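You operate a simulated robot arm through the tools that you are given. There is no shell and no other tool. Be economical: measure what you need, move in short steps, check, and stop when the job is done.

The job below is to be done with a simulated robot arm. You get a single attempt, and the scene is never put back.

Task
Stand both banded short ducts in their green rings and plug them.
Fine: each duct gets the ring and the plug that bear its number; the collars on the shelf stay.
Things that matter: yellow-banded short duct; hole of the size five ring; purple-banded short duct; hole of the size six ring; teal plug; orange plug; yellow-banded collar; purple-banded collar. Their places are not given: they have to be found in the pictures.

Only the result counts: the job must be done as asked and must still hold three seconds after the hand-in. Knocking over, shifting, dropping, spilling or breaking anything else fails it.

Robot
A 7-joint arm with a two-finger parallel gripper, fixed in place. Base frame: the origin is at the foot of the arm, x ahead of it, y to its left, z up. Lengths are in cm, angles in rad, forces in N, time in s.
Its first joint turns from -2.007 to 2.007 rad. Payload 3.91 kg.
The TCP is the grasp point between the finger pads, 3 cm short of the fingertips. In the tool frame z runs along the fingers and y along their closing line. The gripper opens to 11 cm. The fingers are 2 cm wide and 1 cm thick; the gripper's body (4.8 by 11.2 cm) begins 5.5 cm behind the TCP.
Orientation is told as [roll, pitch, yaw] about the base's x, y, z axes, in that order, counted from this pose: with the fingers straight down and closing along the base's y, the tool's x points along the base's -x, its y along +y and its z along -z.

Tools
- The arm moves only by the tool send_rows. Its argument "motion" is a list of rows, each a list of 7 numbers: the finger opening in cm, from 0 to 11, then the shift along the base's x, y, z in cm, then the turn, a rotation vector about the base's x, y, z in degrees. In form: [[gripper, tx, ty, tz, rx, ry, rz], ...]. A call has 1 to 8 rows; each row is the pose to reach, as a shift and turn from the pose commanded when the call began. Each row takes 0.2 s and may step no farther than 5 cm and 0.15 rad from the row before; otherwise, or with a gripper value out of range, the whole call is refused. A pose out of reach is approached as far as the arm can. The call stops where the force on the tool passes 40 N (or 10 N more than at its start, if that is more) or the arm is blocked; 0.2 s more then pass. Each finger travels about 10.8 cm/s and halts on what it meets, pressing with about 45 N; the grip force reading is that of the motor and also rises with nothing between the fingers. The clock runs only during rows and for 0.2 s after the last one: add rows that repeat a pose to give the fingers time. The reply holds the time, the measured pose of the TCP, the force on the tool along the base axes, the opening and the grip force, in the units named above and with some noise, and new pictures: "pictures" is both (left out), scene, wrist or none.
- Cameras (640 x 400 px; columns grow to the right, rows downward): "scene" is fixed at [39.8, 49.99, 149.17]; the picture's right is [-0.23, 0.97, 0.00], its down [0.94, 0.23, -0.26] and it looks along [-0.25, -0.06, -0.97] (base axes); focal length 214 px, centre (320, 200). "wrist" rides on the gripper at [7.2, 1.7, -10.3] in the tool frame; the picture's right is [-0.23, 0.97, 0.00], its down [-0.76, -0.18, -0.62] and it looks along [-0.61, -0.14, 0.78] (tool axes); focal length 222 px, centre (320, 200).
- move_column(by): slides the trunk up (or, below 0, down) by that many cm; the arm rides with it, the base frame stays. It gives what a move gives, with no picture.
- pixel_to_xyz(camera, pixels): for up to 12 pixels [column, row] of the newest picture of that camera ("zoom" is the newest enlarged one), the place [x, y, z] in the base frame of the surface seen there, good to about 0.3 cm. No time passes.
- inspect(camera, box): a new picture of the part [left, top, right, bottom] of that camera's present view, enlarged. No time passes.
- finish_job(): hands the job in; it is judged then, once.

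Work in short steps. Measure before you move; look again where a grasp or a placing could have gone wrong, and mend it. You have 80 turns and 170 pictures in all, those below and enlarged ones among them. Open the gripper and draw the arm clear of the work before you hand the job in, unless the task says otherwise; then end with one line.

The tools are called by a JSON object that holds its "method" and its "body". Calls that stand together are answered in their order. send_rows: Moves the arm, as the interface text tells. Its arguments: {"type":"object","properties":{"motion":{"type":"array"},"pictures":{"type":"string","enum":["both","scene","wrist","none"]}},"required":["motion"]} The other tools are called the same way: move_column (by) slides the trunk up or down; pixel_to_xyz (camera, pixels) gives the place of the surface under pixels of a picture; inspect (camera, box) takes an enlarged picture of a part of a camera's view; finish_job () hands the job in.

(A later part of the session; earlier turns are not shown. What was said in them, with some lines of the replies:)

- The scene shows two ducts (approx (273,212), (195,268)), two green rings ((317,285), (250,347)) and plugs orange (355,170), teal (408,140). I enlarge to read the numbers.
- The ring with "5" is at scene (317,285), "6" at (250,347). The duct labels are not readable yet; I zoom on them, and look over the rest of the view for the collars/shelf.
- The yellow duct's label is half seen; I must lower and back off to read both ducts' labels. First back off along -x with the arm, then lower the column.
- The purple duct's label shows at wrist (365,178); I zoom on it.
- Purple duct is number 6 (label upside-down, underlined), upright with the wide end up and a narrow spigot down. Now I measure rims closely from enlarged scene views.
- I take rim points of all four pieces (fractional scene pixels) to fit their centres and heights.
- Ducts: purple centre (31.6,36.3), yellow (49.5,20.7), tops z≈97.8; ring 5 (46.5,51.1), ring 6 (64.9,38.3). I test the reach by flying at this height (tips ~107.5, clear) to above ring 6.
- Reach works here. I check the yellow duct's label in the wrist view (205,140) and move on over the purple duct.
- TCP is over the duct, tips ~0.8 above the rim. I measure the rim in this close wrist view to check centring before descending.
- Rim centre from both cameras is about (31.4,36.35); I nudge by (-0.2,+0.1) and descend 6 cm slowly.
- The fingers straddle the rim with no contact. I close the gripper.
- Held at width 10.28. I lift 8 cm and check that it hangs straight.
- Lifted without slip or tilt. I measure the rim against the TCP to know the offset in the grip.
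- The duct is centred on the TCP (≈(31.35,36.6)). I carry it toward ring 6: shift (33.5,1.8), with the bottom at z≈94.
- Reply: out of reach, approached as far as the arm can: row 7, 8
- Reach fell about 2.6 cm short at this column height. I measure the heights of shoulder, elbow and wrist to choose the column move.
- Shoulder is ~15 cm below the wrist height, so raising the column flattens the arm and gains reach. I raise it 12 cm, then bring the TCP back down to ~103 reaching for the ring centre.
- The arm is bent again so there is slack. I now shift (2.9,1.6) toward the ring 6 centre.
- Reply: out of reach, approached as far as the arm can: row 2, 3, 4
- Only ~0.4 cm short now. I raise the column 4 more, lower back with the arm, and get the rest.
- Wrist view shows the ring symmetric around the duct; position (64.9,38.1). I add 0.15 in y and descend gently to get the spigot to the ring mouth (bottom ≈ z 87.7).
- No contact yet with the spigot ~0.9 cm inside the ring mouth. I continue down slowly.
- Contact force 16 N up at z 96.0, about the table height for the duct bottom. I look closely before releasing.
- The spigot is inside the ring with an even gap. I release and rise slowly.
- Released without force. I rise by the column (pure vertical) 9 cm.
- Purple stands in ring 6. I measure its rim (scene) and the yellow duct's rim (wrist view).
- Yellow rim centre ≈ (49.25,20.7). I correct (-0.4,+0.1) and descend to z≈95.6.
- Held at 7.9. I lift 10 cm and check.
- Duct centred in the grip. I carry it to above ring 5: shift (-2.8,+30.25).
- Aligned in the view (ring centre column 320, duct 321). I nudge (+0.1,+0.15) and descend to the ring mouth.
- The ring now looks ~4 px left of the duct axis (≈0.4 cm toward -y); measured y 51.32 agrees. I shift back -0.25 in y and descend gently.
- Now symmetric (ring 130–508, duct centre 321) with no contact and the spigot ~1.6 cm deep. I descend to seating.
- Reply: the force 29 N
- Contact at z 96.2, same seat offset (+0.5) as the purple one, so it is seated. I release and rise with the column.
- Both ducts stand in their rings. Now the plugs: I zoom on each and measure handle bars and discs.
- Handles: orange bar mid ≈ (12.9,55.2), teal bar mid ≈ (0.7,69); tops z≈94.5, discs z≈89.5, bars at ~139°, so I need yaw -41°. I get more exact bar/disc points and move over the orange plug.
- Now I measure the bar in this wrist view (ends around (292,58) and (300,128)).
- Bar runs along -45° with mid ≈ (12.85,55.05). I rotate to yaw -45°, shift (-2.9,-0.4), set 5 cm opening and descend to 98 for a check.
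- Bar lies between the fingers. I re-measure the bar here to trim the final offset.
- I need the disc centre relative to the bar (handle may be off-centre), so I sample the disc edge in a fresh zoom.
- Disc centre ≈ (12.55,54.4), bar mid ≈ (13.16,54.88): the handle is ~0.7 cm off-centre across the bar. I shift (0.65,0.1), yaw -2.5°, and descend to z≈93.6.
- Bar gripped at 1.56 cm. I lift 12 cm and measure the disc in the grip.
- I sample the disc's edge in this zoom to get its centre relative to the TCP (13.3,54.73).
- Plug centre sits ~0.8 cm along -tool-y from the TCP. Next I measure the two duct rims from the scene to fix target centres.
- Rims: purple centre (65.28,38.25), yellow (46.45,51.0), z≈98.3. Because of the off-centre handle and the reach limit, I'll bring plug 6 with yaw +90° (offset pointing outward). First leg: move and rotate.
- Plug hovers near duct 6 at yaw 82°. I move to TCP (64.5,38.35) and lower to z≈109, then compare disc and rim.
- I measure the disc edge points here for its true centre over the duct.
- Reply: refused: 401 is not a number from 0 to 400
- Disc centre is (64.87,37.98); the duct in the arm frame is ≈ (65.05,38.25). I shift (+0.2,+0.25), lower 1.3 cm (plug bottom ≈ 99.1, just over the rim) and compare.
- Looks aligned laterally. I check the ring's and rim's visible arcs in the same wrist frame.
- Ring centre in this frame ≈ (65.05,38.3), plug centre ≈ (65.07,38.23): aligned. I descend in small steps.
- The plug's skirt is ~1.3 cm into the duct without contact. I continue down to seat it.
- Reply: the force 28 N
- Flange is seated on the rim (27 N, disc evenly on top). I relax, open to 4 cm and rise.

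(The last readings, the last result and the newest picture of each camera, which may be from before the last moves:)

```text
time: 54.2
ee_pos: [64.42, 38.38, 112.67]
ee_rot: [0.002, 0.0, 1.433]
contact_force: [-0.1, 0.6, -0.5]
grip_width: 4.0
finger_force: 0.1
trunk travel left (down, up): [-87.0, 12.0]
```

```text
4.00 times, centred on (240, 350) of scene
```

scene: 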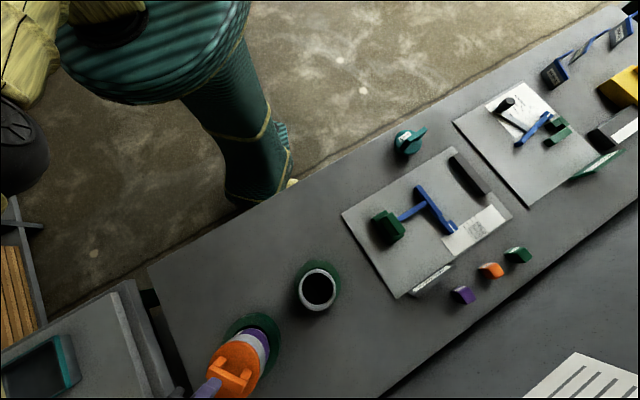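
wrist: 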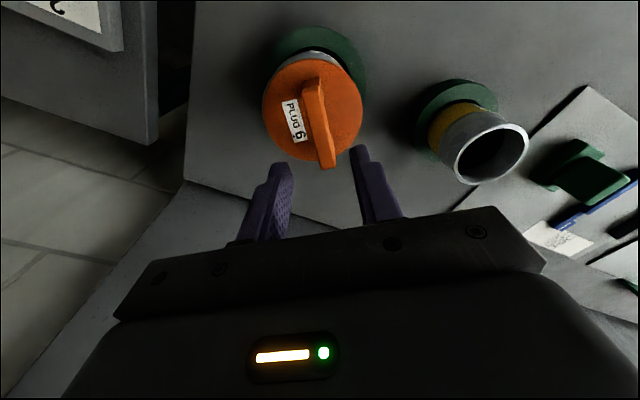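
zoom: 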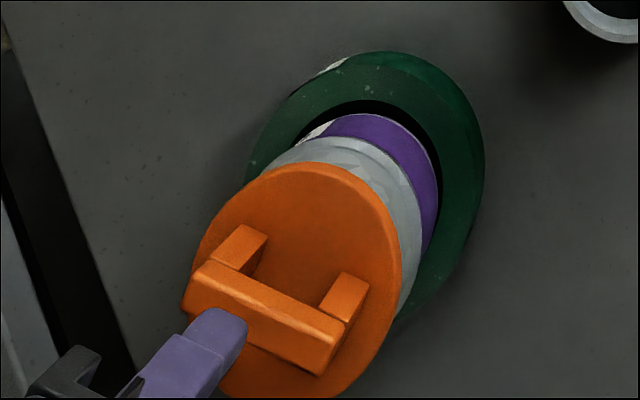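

Plug 6 is seated. Now I fly to the teal plug, rotating to yaw ≈ -40° on the way.

{"method": "send_rows", "body": {"motion": [[5, -3.95, 1.9, 0, 0, 0, -7.6], [5, -7.9, 3.8, 0, 0, 0, -15.2], [5, -11.85, 5.7, 0, 0, 0, -22.8], [5, -15.8, 7.6, 0, 0, 0, -30.4], [5, -19.75, 9.5, 0, 0, 0, -38], [5, -23.7, 11.4, 0, 0, 0, -45.6], [5, -27.65, 13.3, 0, 0, 0, -53.2], [5, -31.6, 15.2, 0, 0, 0, -60.8]], "pictures": "none"}}

{"method": "send_rows", "body": {"motion": [[5, -3.95, 1.9, 0, 0, 0, -7.6], [5, -7.9, 3.8, 0, 0, 0, -15.2], [5, -11.85, 5.7, 0, 0, 0, -22.8], [5, -15.8, 7.6, 0, 0, 0, -30.4], [5, -19.75, 9.5, 0, 0, 0, -38], [5, -23.7, 11.4, 0, 0, 0, -45.6], [5, -27.65, 13.3, 0, 0, 0, -53.2], [5, -30.6, 15.2, 0, 0, 0, -60.8]]}}

```text
time: 56.0
ee_pos: [32.53, 53.89, 112.62]
ee_rot: [-0.001, 0.0, 0.371]
contact_force: [-0.3, -0.2, 0.4]
grip_width: 5.03
finger_force: 0.1
trunk travel left (down, up): [-87.0, 12.0]
```

```text
time: 57.8
ee_pos: [1.96, 68.99, 112.55]
ee_rot: [0.002, -0.001, -0.689]
contact_force: [0.2, 0.6, 0.5]
grip_width: 5.02
finger_force: 0.1
trunk travel left (down, up): [-87.0, 12.0]
```

scene: 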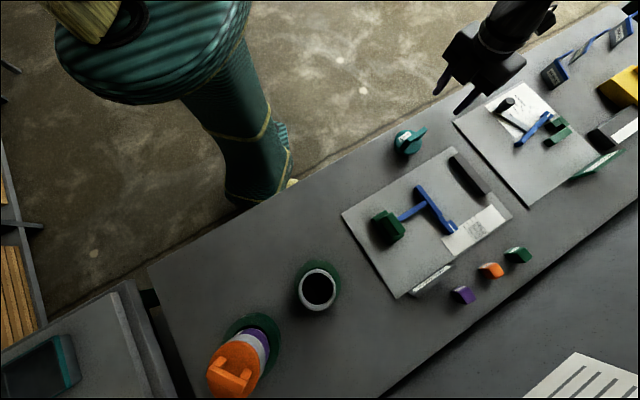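
wrist: 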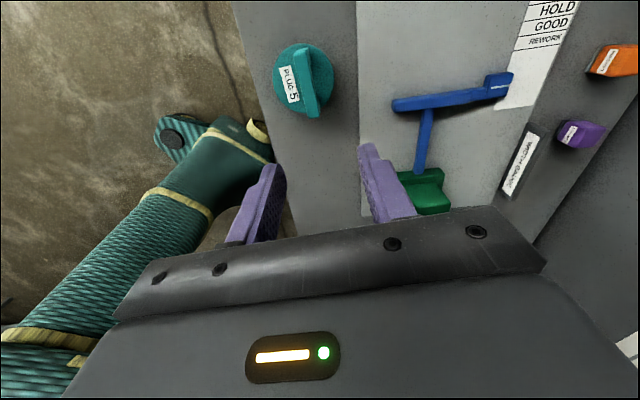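

The teal plug shows at wrist (303,80). I zoom and measure bar and disc.

{"method": "inspect", "body": {"camera": "wrist", "box": [255, 35, 350, 130]}}

```text
4.21 times, centred on (302, 82) of wrist
```

zoom: 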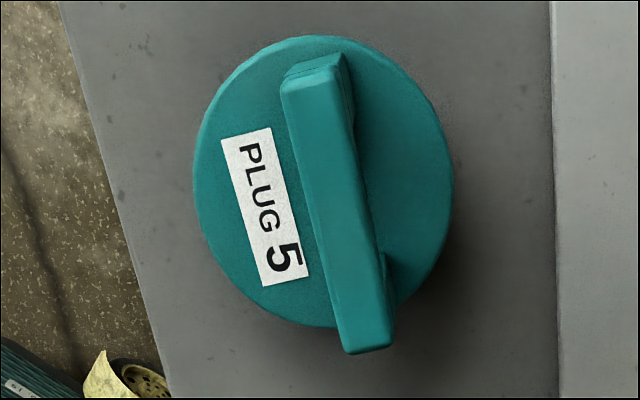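

{"method": "pixel_to_xyz", "body": {"camera": "zoom", "pixels": [[290, 92], [338, 85], [311, 88], [312, 200], [362, 200], [345, 343], [388, 338], [366, 335], [337, 200]]}}

{"method": "pixel_to_xyz", "body": {"camera": "zoom", "pixels": [[200, 180], [222, 100], [275, 48], [375, 58], [425, 110], [447, 170], [440, 230], [410, 285], [225, 260], [270, 308], [320, 322], [205, 140]]}}

```text
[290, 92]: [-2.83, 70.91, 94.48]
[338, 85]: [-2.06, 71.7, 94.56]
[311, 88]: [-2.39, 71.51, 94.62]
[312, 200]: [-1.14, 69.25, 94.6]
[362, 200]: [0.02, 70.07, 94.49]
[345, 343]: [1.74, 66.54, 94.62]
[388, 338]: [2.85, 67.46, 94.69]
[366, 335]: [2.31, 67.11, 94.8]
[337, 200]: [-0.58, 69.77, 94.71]
```

```text
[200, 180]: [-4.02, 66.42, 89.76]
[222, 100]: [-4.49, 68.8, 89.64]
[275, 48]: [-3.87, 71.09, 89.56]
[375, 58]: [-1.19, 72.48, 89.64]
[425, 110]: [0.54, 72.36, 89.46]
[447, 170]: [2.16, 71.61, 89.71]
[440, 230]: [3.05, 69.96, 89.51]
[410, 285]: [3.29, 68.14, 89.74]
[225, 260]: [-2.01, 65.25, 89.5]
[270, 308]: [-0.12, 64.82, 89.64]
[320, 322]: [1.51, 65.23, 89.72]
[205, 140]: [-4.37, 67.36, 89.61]
```

Bar mid (-0.08,69.15), direction -42°, disc centre (-0.6,68.68). I shift (-2.05,+0.15), yaw -2.7°, and descend to z≈98 first.

{"method": "send_rows", "body": {"motion": [[5, -1, 0.1, 0, 0, 0, -2.7], [5, -2.05, 0.15, 0, 0, 0, -2.7], [5, -2.05, 0.15, -4, 0, 0, -2.7], [5, -2.05, 0.15, -8, 0, 0, -2.7], [5, -2.05, 0.15, -12, 0, 0, -2.7], [5, -2.05, 0.15, -14.3, 0, 0, -2.7], [5, -2.05, 0.15, -14.3, 0, 0, -2.7]]}}

{"method": "inspect", "body": {"camera": "wrist", "box": [240, 60, 400, 220]}}

```text
time: 59.4
ee_pos: [0.27, 68.97, 98.24]
ee_rot: [0.0, 0.0, -0.737]
contact_force: [-0.1, -0.3, 0.1]
grip_width: 5.05
finger_force: 0.1
trunk travel left (down, up): [-87.0, 12.0]
```

scene: 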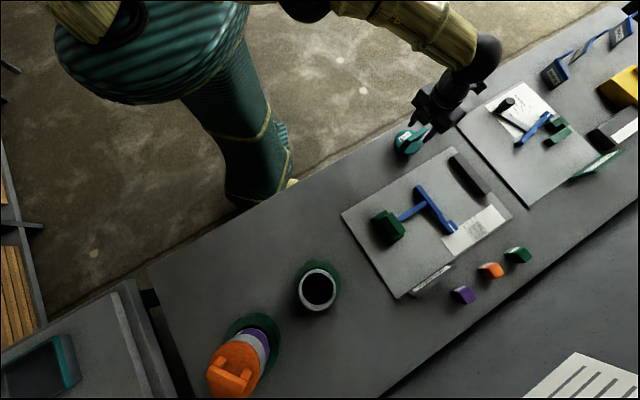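
wrist: 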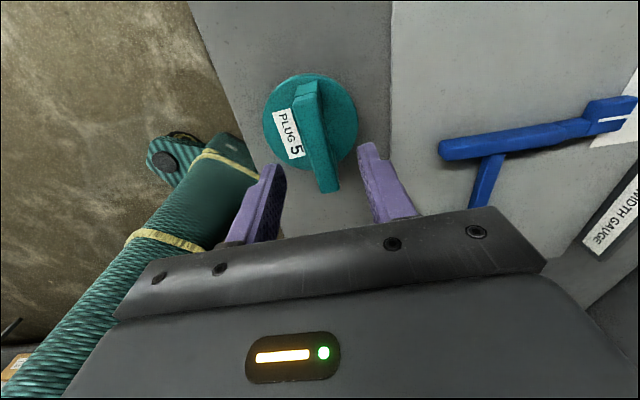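

```text
2.50 times, centred on (320, 140) of wrist
```

zoom: 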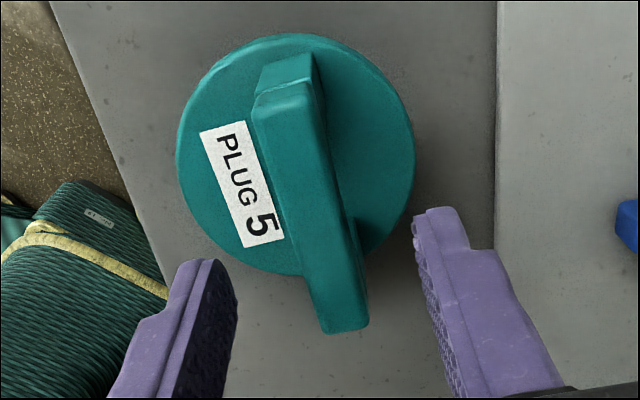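

I re-measure bar and disc from here before the final descent.

{"method": "pixel_to_xyz", "body": {"camera": "zoom", "pixels": [[260, 108], [315, 100], [285, 210], [340, 205], [323, 325], [364, 320], [182, 170], [225, 65], [310, 40], [385, 80], [410, 160], [390, 220]]}}

```text
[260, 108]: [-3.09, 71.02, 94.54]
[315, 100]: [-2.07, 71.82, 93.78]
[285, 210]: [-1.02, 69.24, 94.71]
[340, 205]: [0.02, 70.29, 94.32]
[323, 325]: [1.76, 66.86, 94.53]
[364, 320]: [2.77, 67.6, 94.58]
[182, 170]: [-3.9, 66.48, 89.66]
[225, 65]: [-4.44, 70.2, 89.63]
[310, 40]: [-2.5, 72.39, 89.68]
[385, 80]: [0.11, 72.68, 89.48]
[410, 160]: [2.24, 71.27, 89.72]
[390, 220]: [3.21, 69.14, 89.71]
```

Bar mid ≈ (-0.15,69.25). I shift (-0.3,+0.2), descend 4.75 and close.

{"method": "send_rows", "body": {"motion": [[5, -0.3, 0.2, -1, 0, 0, 0], [5, -0.3, 0.2, -2.5, 0, 0, 0], [5, -0.3, 0.2, -3.8, 0, 0, 0], [5, -0.3, 0.2, -4.75, 0, 0, 0], [5, -0.3, 0.2, -4.75, 0, 0, 0]], "pictures": "none"}}

{"method": "send_rows", "body": {"motion": [[3, 0, 0, 0, 0, 0, 0], [0.5, 0, 0, 0, 0, 0, 0], [0.5, 0, 0, 0, 0, 0, 0], [0.5, 0, 0, 0, 0, 0, 0], [0.5, 0, 0, 0, 0, 0, 0]], "pictures": "wrist"}}

```text
time: 60.6
ee_pos: [-0.04, 68.61, 93.8]
ee_rot: [0.0, 0.0, -0.738]
contact_force: [-0.5, 0.0, -0.1]
grip_width: 5.01
finger_force: 0.0
out of reach, approached as far as the arm can: row 3, 4, 5
trunk travel left (down, up): [-87.0, 12.0]
```

```text
time: 61.8
ee_pos: [-0.02, 68.65, 93.85]
ee_rot: [-0.001, 0.0, -0.736]
contact_force: [0.1, 0.3, 0.8]
grip_width: 1.56
finger_force: 44.9
trunk travel left (down, up): [-87.0, 12.0]
```

wrist: 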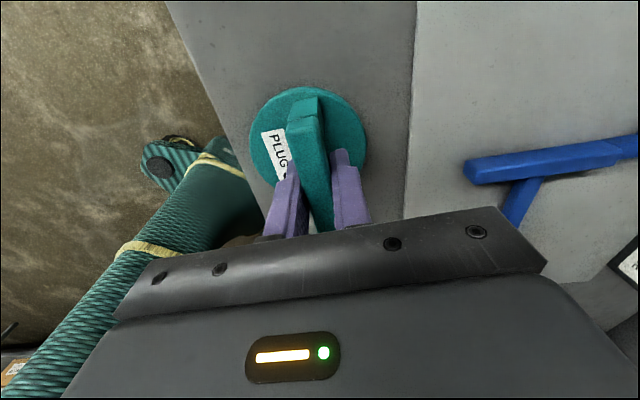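

Gripped at 1.56 though slightly short in reach. I lift and measure the disc in the grip.

{"method": "send_rows", "body": {"motion": [[0.5, 0, 0, 1, 0, 0, 0], [0.5, 0, 0, 4, 0, 0, 0], [0.5, 0, 0, 8, 0, 0, 0], [0.5, 0, 0, 12, 0, 0, 0], [0.5, 0, 0, 16, 0, 0, 0], [0.5, 0, 0, 18, 0, 0, 0], [0.5, 0, 0, 18, 0, 0, 0]], "pictures": "wrist"}}

{"method": "inspect", "body": {"camera": "wrist", "box": [230, 70, 390, 230]}}

```text
time: 63.4
ee_pos: [0.08, 68.43, 111.73]
ee_rot: [0.0, -0.003, -0.737]
contact_force: [0.0, -0.9, -2.2]
grip_width: 1.54
finger_force: 45.3
trunk travel left (down, up): [-87.0, 12.0]
```

wrist: 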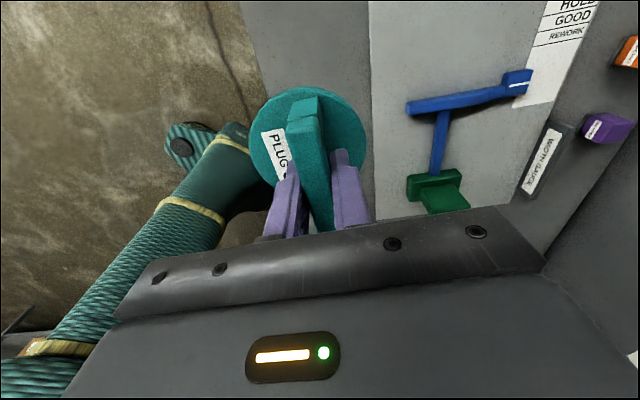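

```text
2.50 times, centred on (310, 150) of wrist
```

zoom: 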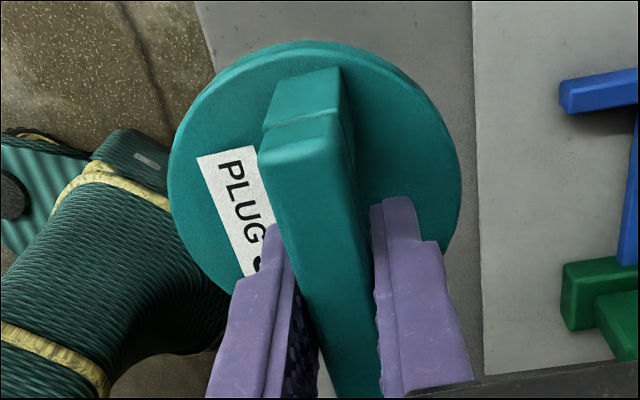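

{"method": "pixel_to_xyz", "body": {"camera": "zoom", "pixels": [[175, 170], [190, 115], [235, 65], [310, 48], [380, 72], [430, 115], [455, 165], [452, 220], [182, 220], [205, 262], [225, 285], [310, 150]]}}

```text
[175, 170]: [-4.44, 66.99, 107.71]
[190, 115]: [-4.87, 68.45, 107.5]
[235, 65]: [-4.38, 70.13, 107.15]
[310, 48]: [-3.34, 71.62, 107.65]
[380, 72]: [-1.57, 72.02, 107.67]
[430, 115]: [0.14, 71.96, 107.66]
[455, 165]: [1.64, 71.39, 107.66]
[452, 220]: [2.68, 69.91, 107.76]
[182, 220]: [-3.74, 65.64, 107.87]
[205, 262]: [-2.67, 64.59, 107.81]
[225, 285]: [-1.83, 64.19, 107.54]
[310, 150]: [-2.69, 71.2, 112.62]
```

Disc centre is TCP + (-1.0,-0.3). Target TCP for duct 5 is (47.5,51.3); I fly there at this height (plug bottom ≈103).

{"method": "send_rows", "body": {"motion": [[0.5, 4.3, -1.56, 0, 0, 0, 0], [0.5, 8.6, -3.12, 0, 0, 0, 0], [0.5, 12.9, -4.68, 0, 0, 0, 0], [0.5, 17.2, -6.24, 0, 0, 0, 0], [0.5, 21.5, -7.8, 0, 0, 0, 0], [0.5, 25.8, -9.36, 0, 0, 0, 0], [0.5, 30.1, -10.92, 0, 0, 0, 0], [0.5, 34.4, -12.48, 0, 0, 0, 0]], "pictures": "none"}}

{"method": "send_rows", "body": {"motion": [[0.5, 4.35, -1.57, 0, 0, 0, 0], [0.5, 8.7, -3.14, 0, 0, 0, 0], [0.5, 13.05, -4.72, 0, 0, 0, 0], [0.5, 13.05, -4.72, -1.5, 0, 0, 0], [0.5, 13.05, -4.72, -2.8, 0, 0, 0], [0.5, 13.05, -4.72, -2.8, 0, 0, 0]]}}

{"method": "inspect", "body": {"camera": "wrist", "box": [220, 20, 410, 220]}}

```text
time: 65.2
ee_pos: [34.69, 56.4, 111.89]
ee_rot: [-0.001, 0.0, -0.736]
contact_force: [0.6, -0.3, -2.3]
grip_width: 1.56
finger_force: 45.0
trunk travel left (down, up): [-87.0, 12.0]
```

```text
time: 66.6
ee_pos: [47.29, 51.48, 108.84]
ee_rot: [0.0, 0.002, -0.737]
contact_force: [-1.6, 0.3, -1.4]
grip_width: 1.59
finger_force: 45.1
trunk travel left (down, up): [-87.0, 12.0]
```

scene: 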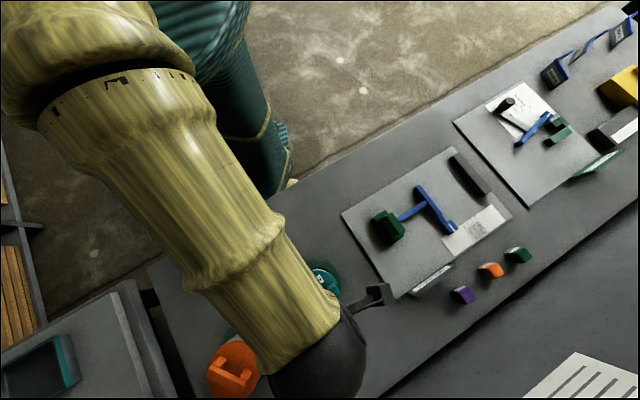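
wrist: 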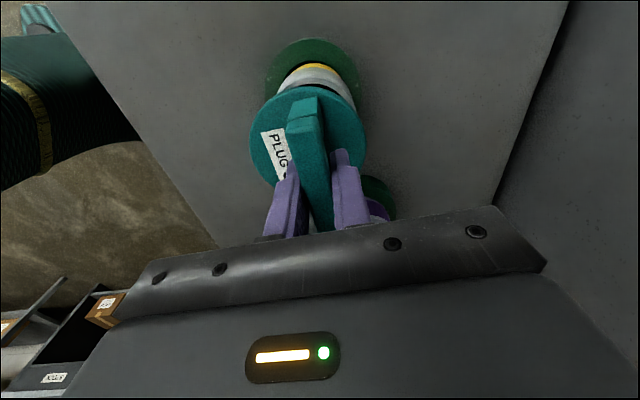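

```text
2.00 times, centred on (315, 120) of wrist
```

zoom: 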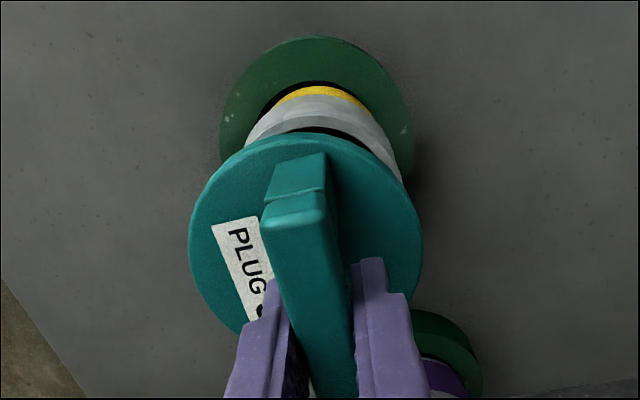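

I measure disc edge and ring edge in the same view.

{"method": "pixel_to_xyz", "body": {"camera": "zoom", "pixels": [[193, 240], [207, 190], [248, 152], [305, 138], [368, 157], [403, 195], [419, 245], [412, 285], [198, 275], [215, 308]]}}

{"method": "pixel_to_xyz", "body": {"camera": "zoom", "pixels": [[315, 42], [268, 54], [366, 64], [396, 100], [407, 140], [232, 95], [223, 125], [345, 132], [310, 128], [375, 150]]}}

```text
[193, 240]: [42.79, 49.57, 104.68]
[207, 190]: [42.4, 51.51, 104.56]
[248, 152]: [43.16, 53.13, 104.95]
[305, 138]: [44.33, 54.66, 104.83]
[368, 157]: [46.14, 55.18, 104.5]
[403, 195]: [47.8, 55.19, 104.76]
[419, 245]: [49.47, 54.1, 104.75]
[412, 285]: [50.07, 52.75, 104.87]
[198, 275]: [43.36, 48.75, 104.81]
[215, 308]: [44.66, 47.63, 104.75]
```

```text
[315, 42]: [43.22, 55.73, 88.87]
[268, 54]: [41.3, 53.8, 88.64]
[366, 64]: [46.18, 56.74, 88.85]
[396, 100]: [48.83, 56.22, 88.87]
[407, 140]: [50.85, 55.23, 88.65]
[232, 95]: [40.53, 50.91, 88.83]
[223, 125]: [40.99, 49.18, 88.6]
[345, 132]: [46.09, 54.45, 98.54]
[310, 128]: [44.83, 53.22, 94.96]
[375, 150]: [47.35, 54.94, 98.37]
```

Disc centre ≈ (46.42,51.35), ring ≈ (46.45,51.05). I shift (+0.05,-0.28) and lower to where the skirt starts entering.

{"method": "send_rows", "body": {"motion": [[0.5, 0.05, -0.28, 0, 0, 0, 0], [0.5, 0.05, -0.28, -1, 0, 0, 0], [0.5, 0.05, -0.28, -1.6, 0, 0, 0], [0.5, 0.05, -0.28, -2.2, 0, 0, 0], [0.5, 0.05, -0.28, -2.7, 0, 0, 0], [0.5, 0.05, -0.28, -2.7, 0, 0, 0]], "pictures": "wrist"}}

{"method": "inspect", "body": {"camera": "wrist", "box": [220, 20, 410, 220]}}

```text
time: 68.0
ee_pos: [47.51, 51.07, 106.18]
ee_rot: [0.0, 0.0, -0.738]
contact_force: [-0.3, -0.4, -2.6]
grip_width: 1.56
finger_force: 44.9
trunk travel left (down, up): [-87.0, 12.0]
```

wrist: 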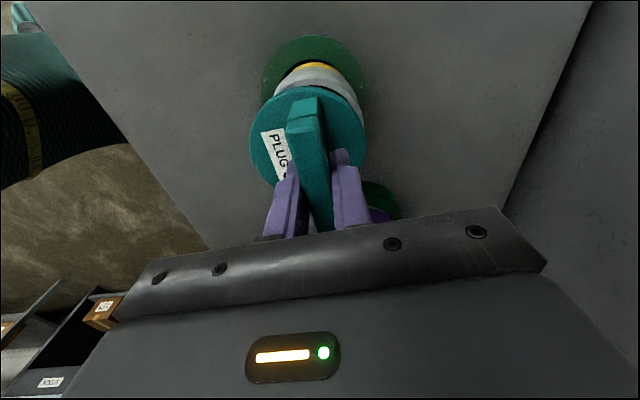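

```text
2.00 times, centred on (315, 120) of wrist
```

zoom: 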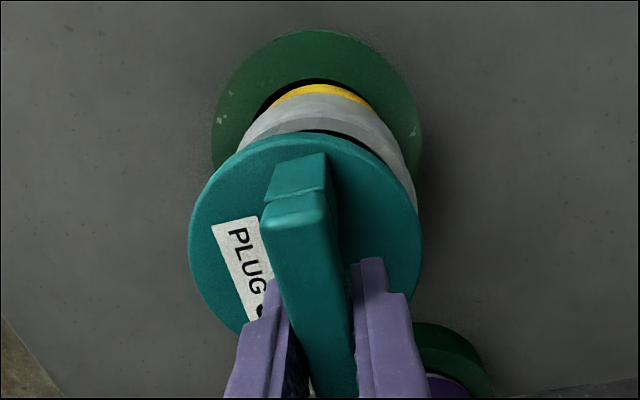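

No contact with the skirt ~1 cm in; a slightly wider gap on the upper right, so I nudge (+0.1,+0.1) while descending slowly.

{"method": "send_rows", "body": {"motion": [[0.5, 0.1, 0.1, -0.4, 0, 0, 0], [0.5, 0.1, 0.1, -0.8, 0, 0, 0], [0.5, 0.1, 0.1, -1.2, 0, 0, 0], [0.5, 0.1, 0.1, -1.6, 0, 0, 0], [0.5, 0.1, 0.1, -2, 0, 0, 0], [0.5, 0.1, 0.1, -2.4, 0, 0, 0], [0.5, 0.1, 0.1, -2.8, 0, 0, 0], [0.5, 0.1, 0.1, -2.8, 0, 0, 0]], "pictures": "wrist"}}

{"method": "inspect", "body": {"camera": "wrist", "box": [220, 20, 410, 220]}}

```text
time: 69.8
ee_pos: [47.38, 51.32, 103.79]
ee_rot: [0.006, 0.001, -0.736]
contact_force: [1.2, 1.6, 16.0]
grip_width: 1.57
finger_force: 44.7
trunk travel left (down, up): [-87.0, 12.0]
```

wrist: 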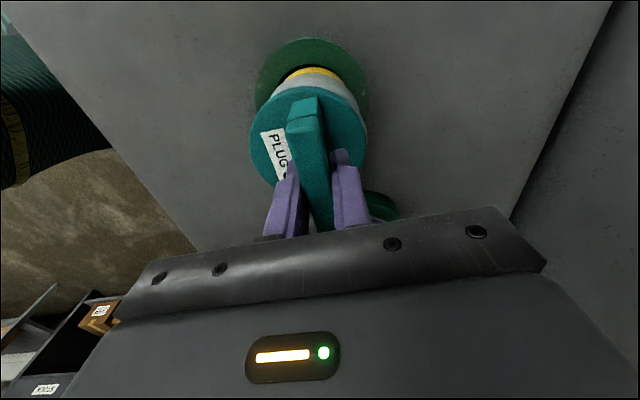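

```text
2.00 times, centred on (315, 120) of wrist
```

zoom: 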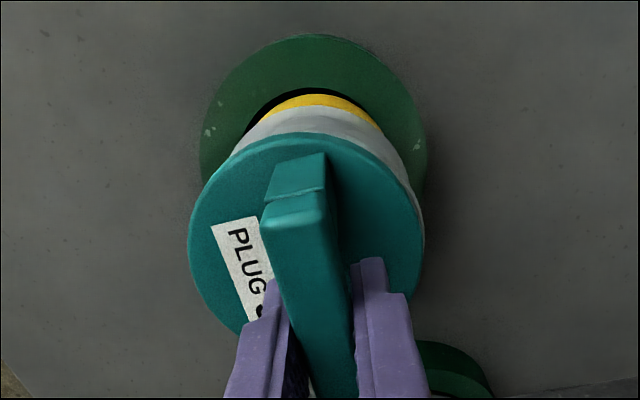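

Seat height 103.8 (10.0 above the table grasp, same as plug 6): seated. I relax, open and rise.

{"method": "send_rows", "body": {"motion": [[0.5, 0, 0, 0.4, 0, 0, 0], [4, 0, 0, 0.4, 0, 0, 0], [4, 0, 0, 0.4, 0, 0, 0], [4, 0, 0, 0.4, 0, 0, 0]], "pictures": "none"}}

{"method": "send_rows", "body": {"motion": [[4, 0, 0, 1, 0, 0, 0], [4, 0, 0, 3, 0, 0, 0], [4, 0, 0, 6, 0, 0, 0], [4, 0, 0, 10, 0, 0, 0], [4, -4, 2, 11, 0, 0, 0], [4, -8, 4, 11, 0, 0, 0], [4, -12, 6, 11, 0, 0, 0], [4, -16, 8, 11, 0, 0, 0]], "pictures": "none"}}

{"method": "send_rows", "body": {"motion": [[4, -4, 2, 0, 0, 0, 0], [4, -8, 3, 0, 0, 0, 0], [4, -12, 4, 0, 0, 0, 0], [4, -16, 4, 0, 0, 0, 0], [4, -16, 4, 0, 0, 0, 0]]}}

{"method": "inspect", "body": {"camera": "scene", "box": [190, 240, 350, 400]}}

```text
time: 70.8
ee_pos: [47.38, 51.15, 103.79]
ee_rot: [0.0, 0.001, -0.734]
contact_force: [-0.2, 0.1, -0.1]
grip_width: 4.02
finger_force: 0.0
trunk travel left (down, up): [-87.0, 12.0]
```

```text
time: 72.6
ee_pos: [31.47, 58.84, 114.58]
ee_rot: [-0.001, -0.001, -0.736]
contact_force: [1.3, -0.9, 0.5]
grip_width: 3.97
finger_force: 0.1
trunk travel left (down, up): [-87.0, 12.0]
```

```text
time: 73.8
ee_pos: [15.17, 63.18, 114.57]
ee_rot: [-0.002, -0.001, -0.735]
contact_force: [0.0, 0.0, 0.4]
grip_width: 4.0
finger_force: 0.1
trunk travel left (down, up): [-87.0, 12.0]
```

scene: 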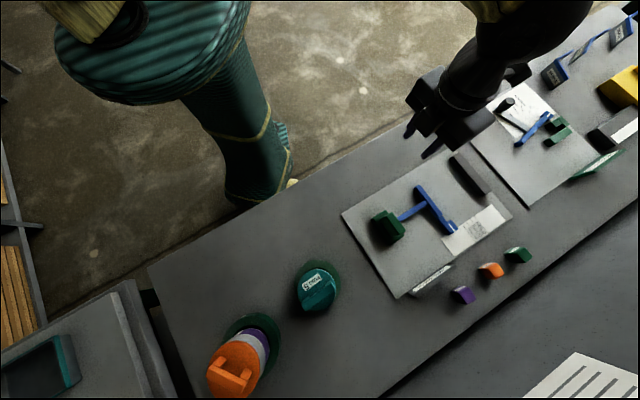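
wrist: 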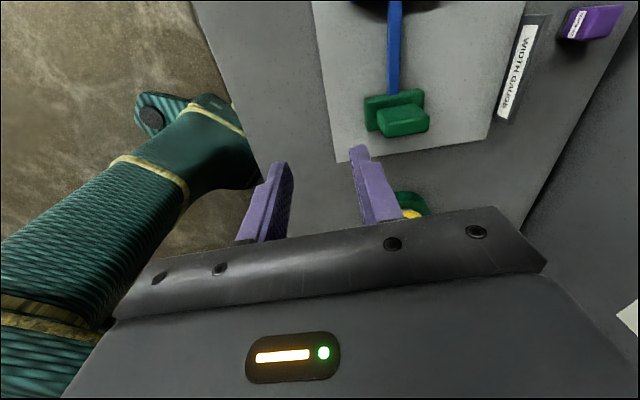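

```text
2.50 times, centred on (270, 320) of scene
```

zoom: 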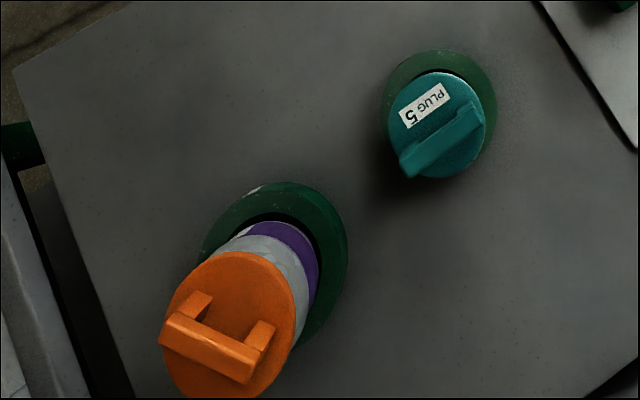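

Both plugs look seated; I check the discs are level before handing in.

{"method": "pixel_to_xyz", "body": {"camera": "scene", "pixels": [[303, 287], [328, 272], [333, 287], [322, 308], [318, 272], [210, 375], [232, 345], [257, 360], [245, 390], [235, 360]]}}

```text
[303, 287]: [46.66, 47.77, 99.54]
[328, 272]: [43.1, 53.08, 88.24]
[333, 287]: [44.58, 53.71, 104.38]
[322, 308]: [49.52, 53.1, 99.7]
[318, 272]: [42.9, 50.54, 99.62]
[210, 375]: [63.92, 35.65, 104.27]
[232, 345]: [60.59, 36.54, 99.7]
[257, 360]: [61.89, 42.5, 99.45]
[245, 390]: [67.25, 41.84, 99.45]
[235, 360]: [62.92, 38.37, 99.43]
```

Both discs are level at z≈99.5 and the arm is clear, so I hand in.

{"method": "finish_job", "body": {}}

```text
The job is handed in.
```

Both ducts are standing in their rings with their plugs seated: the purple-banded duct is in ring 6 with the orange plug, and the yellow-banded duct is in ring 5 with the teal plug. The yellow duct's own label was never fully legible, so I took it as number 5 by elimination. The gripper is open, the arm is clear, and I did not touch the collars.
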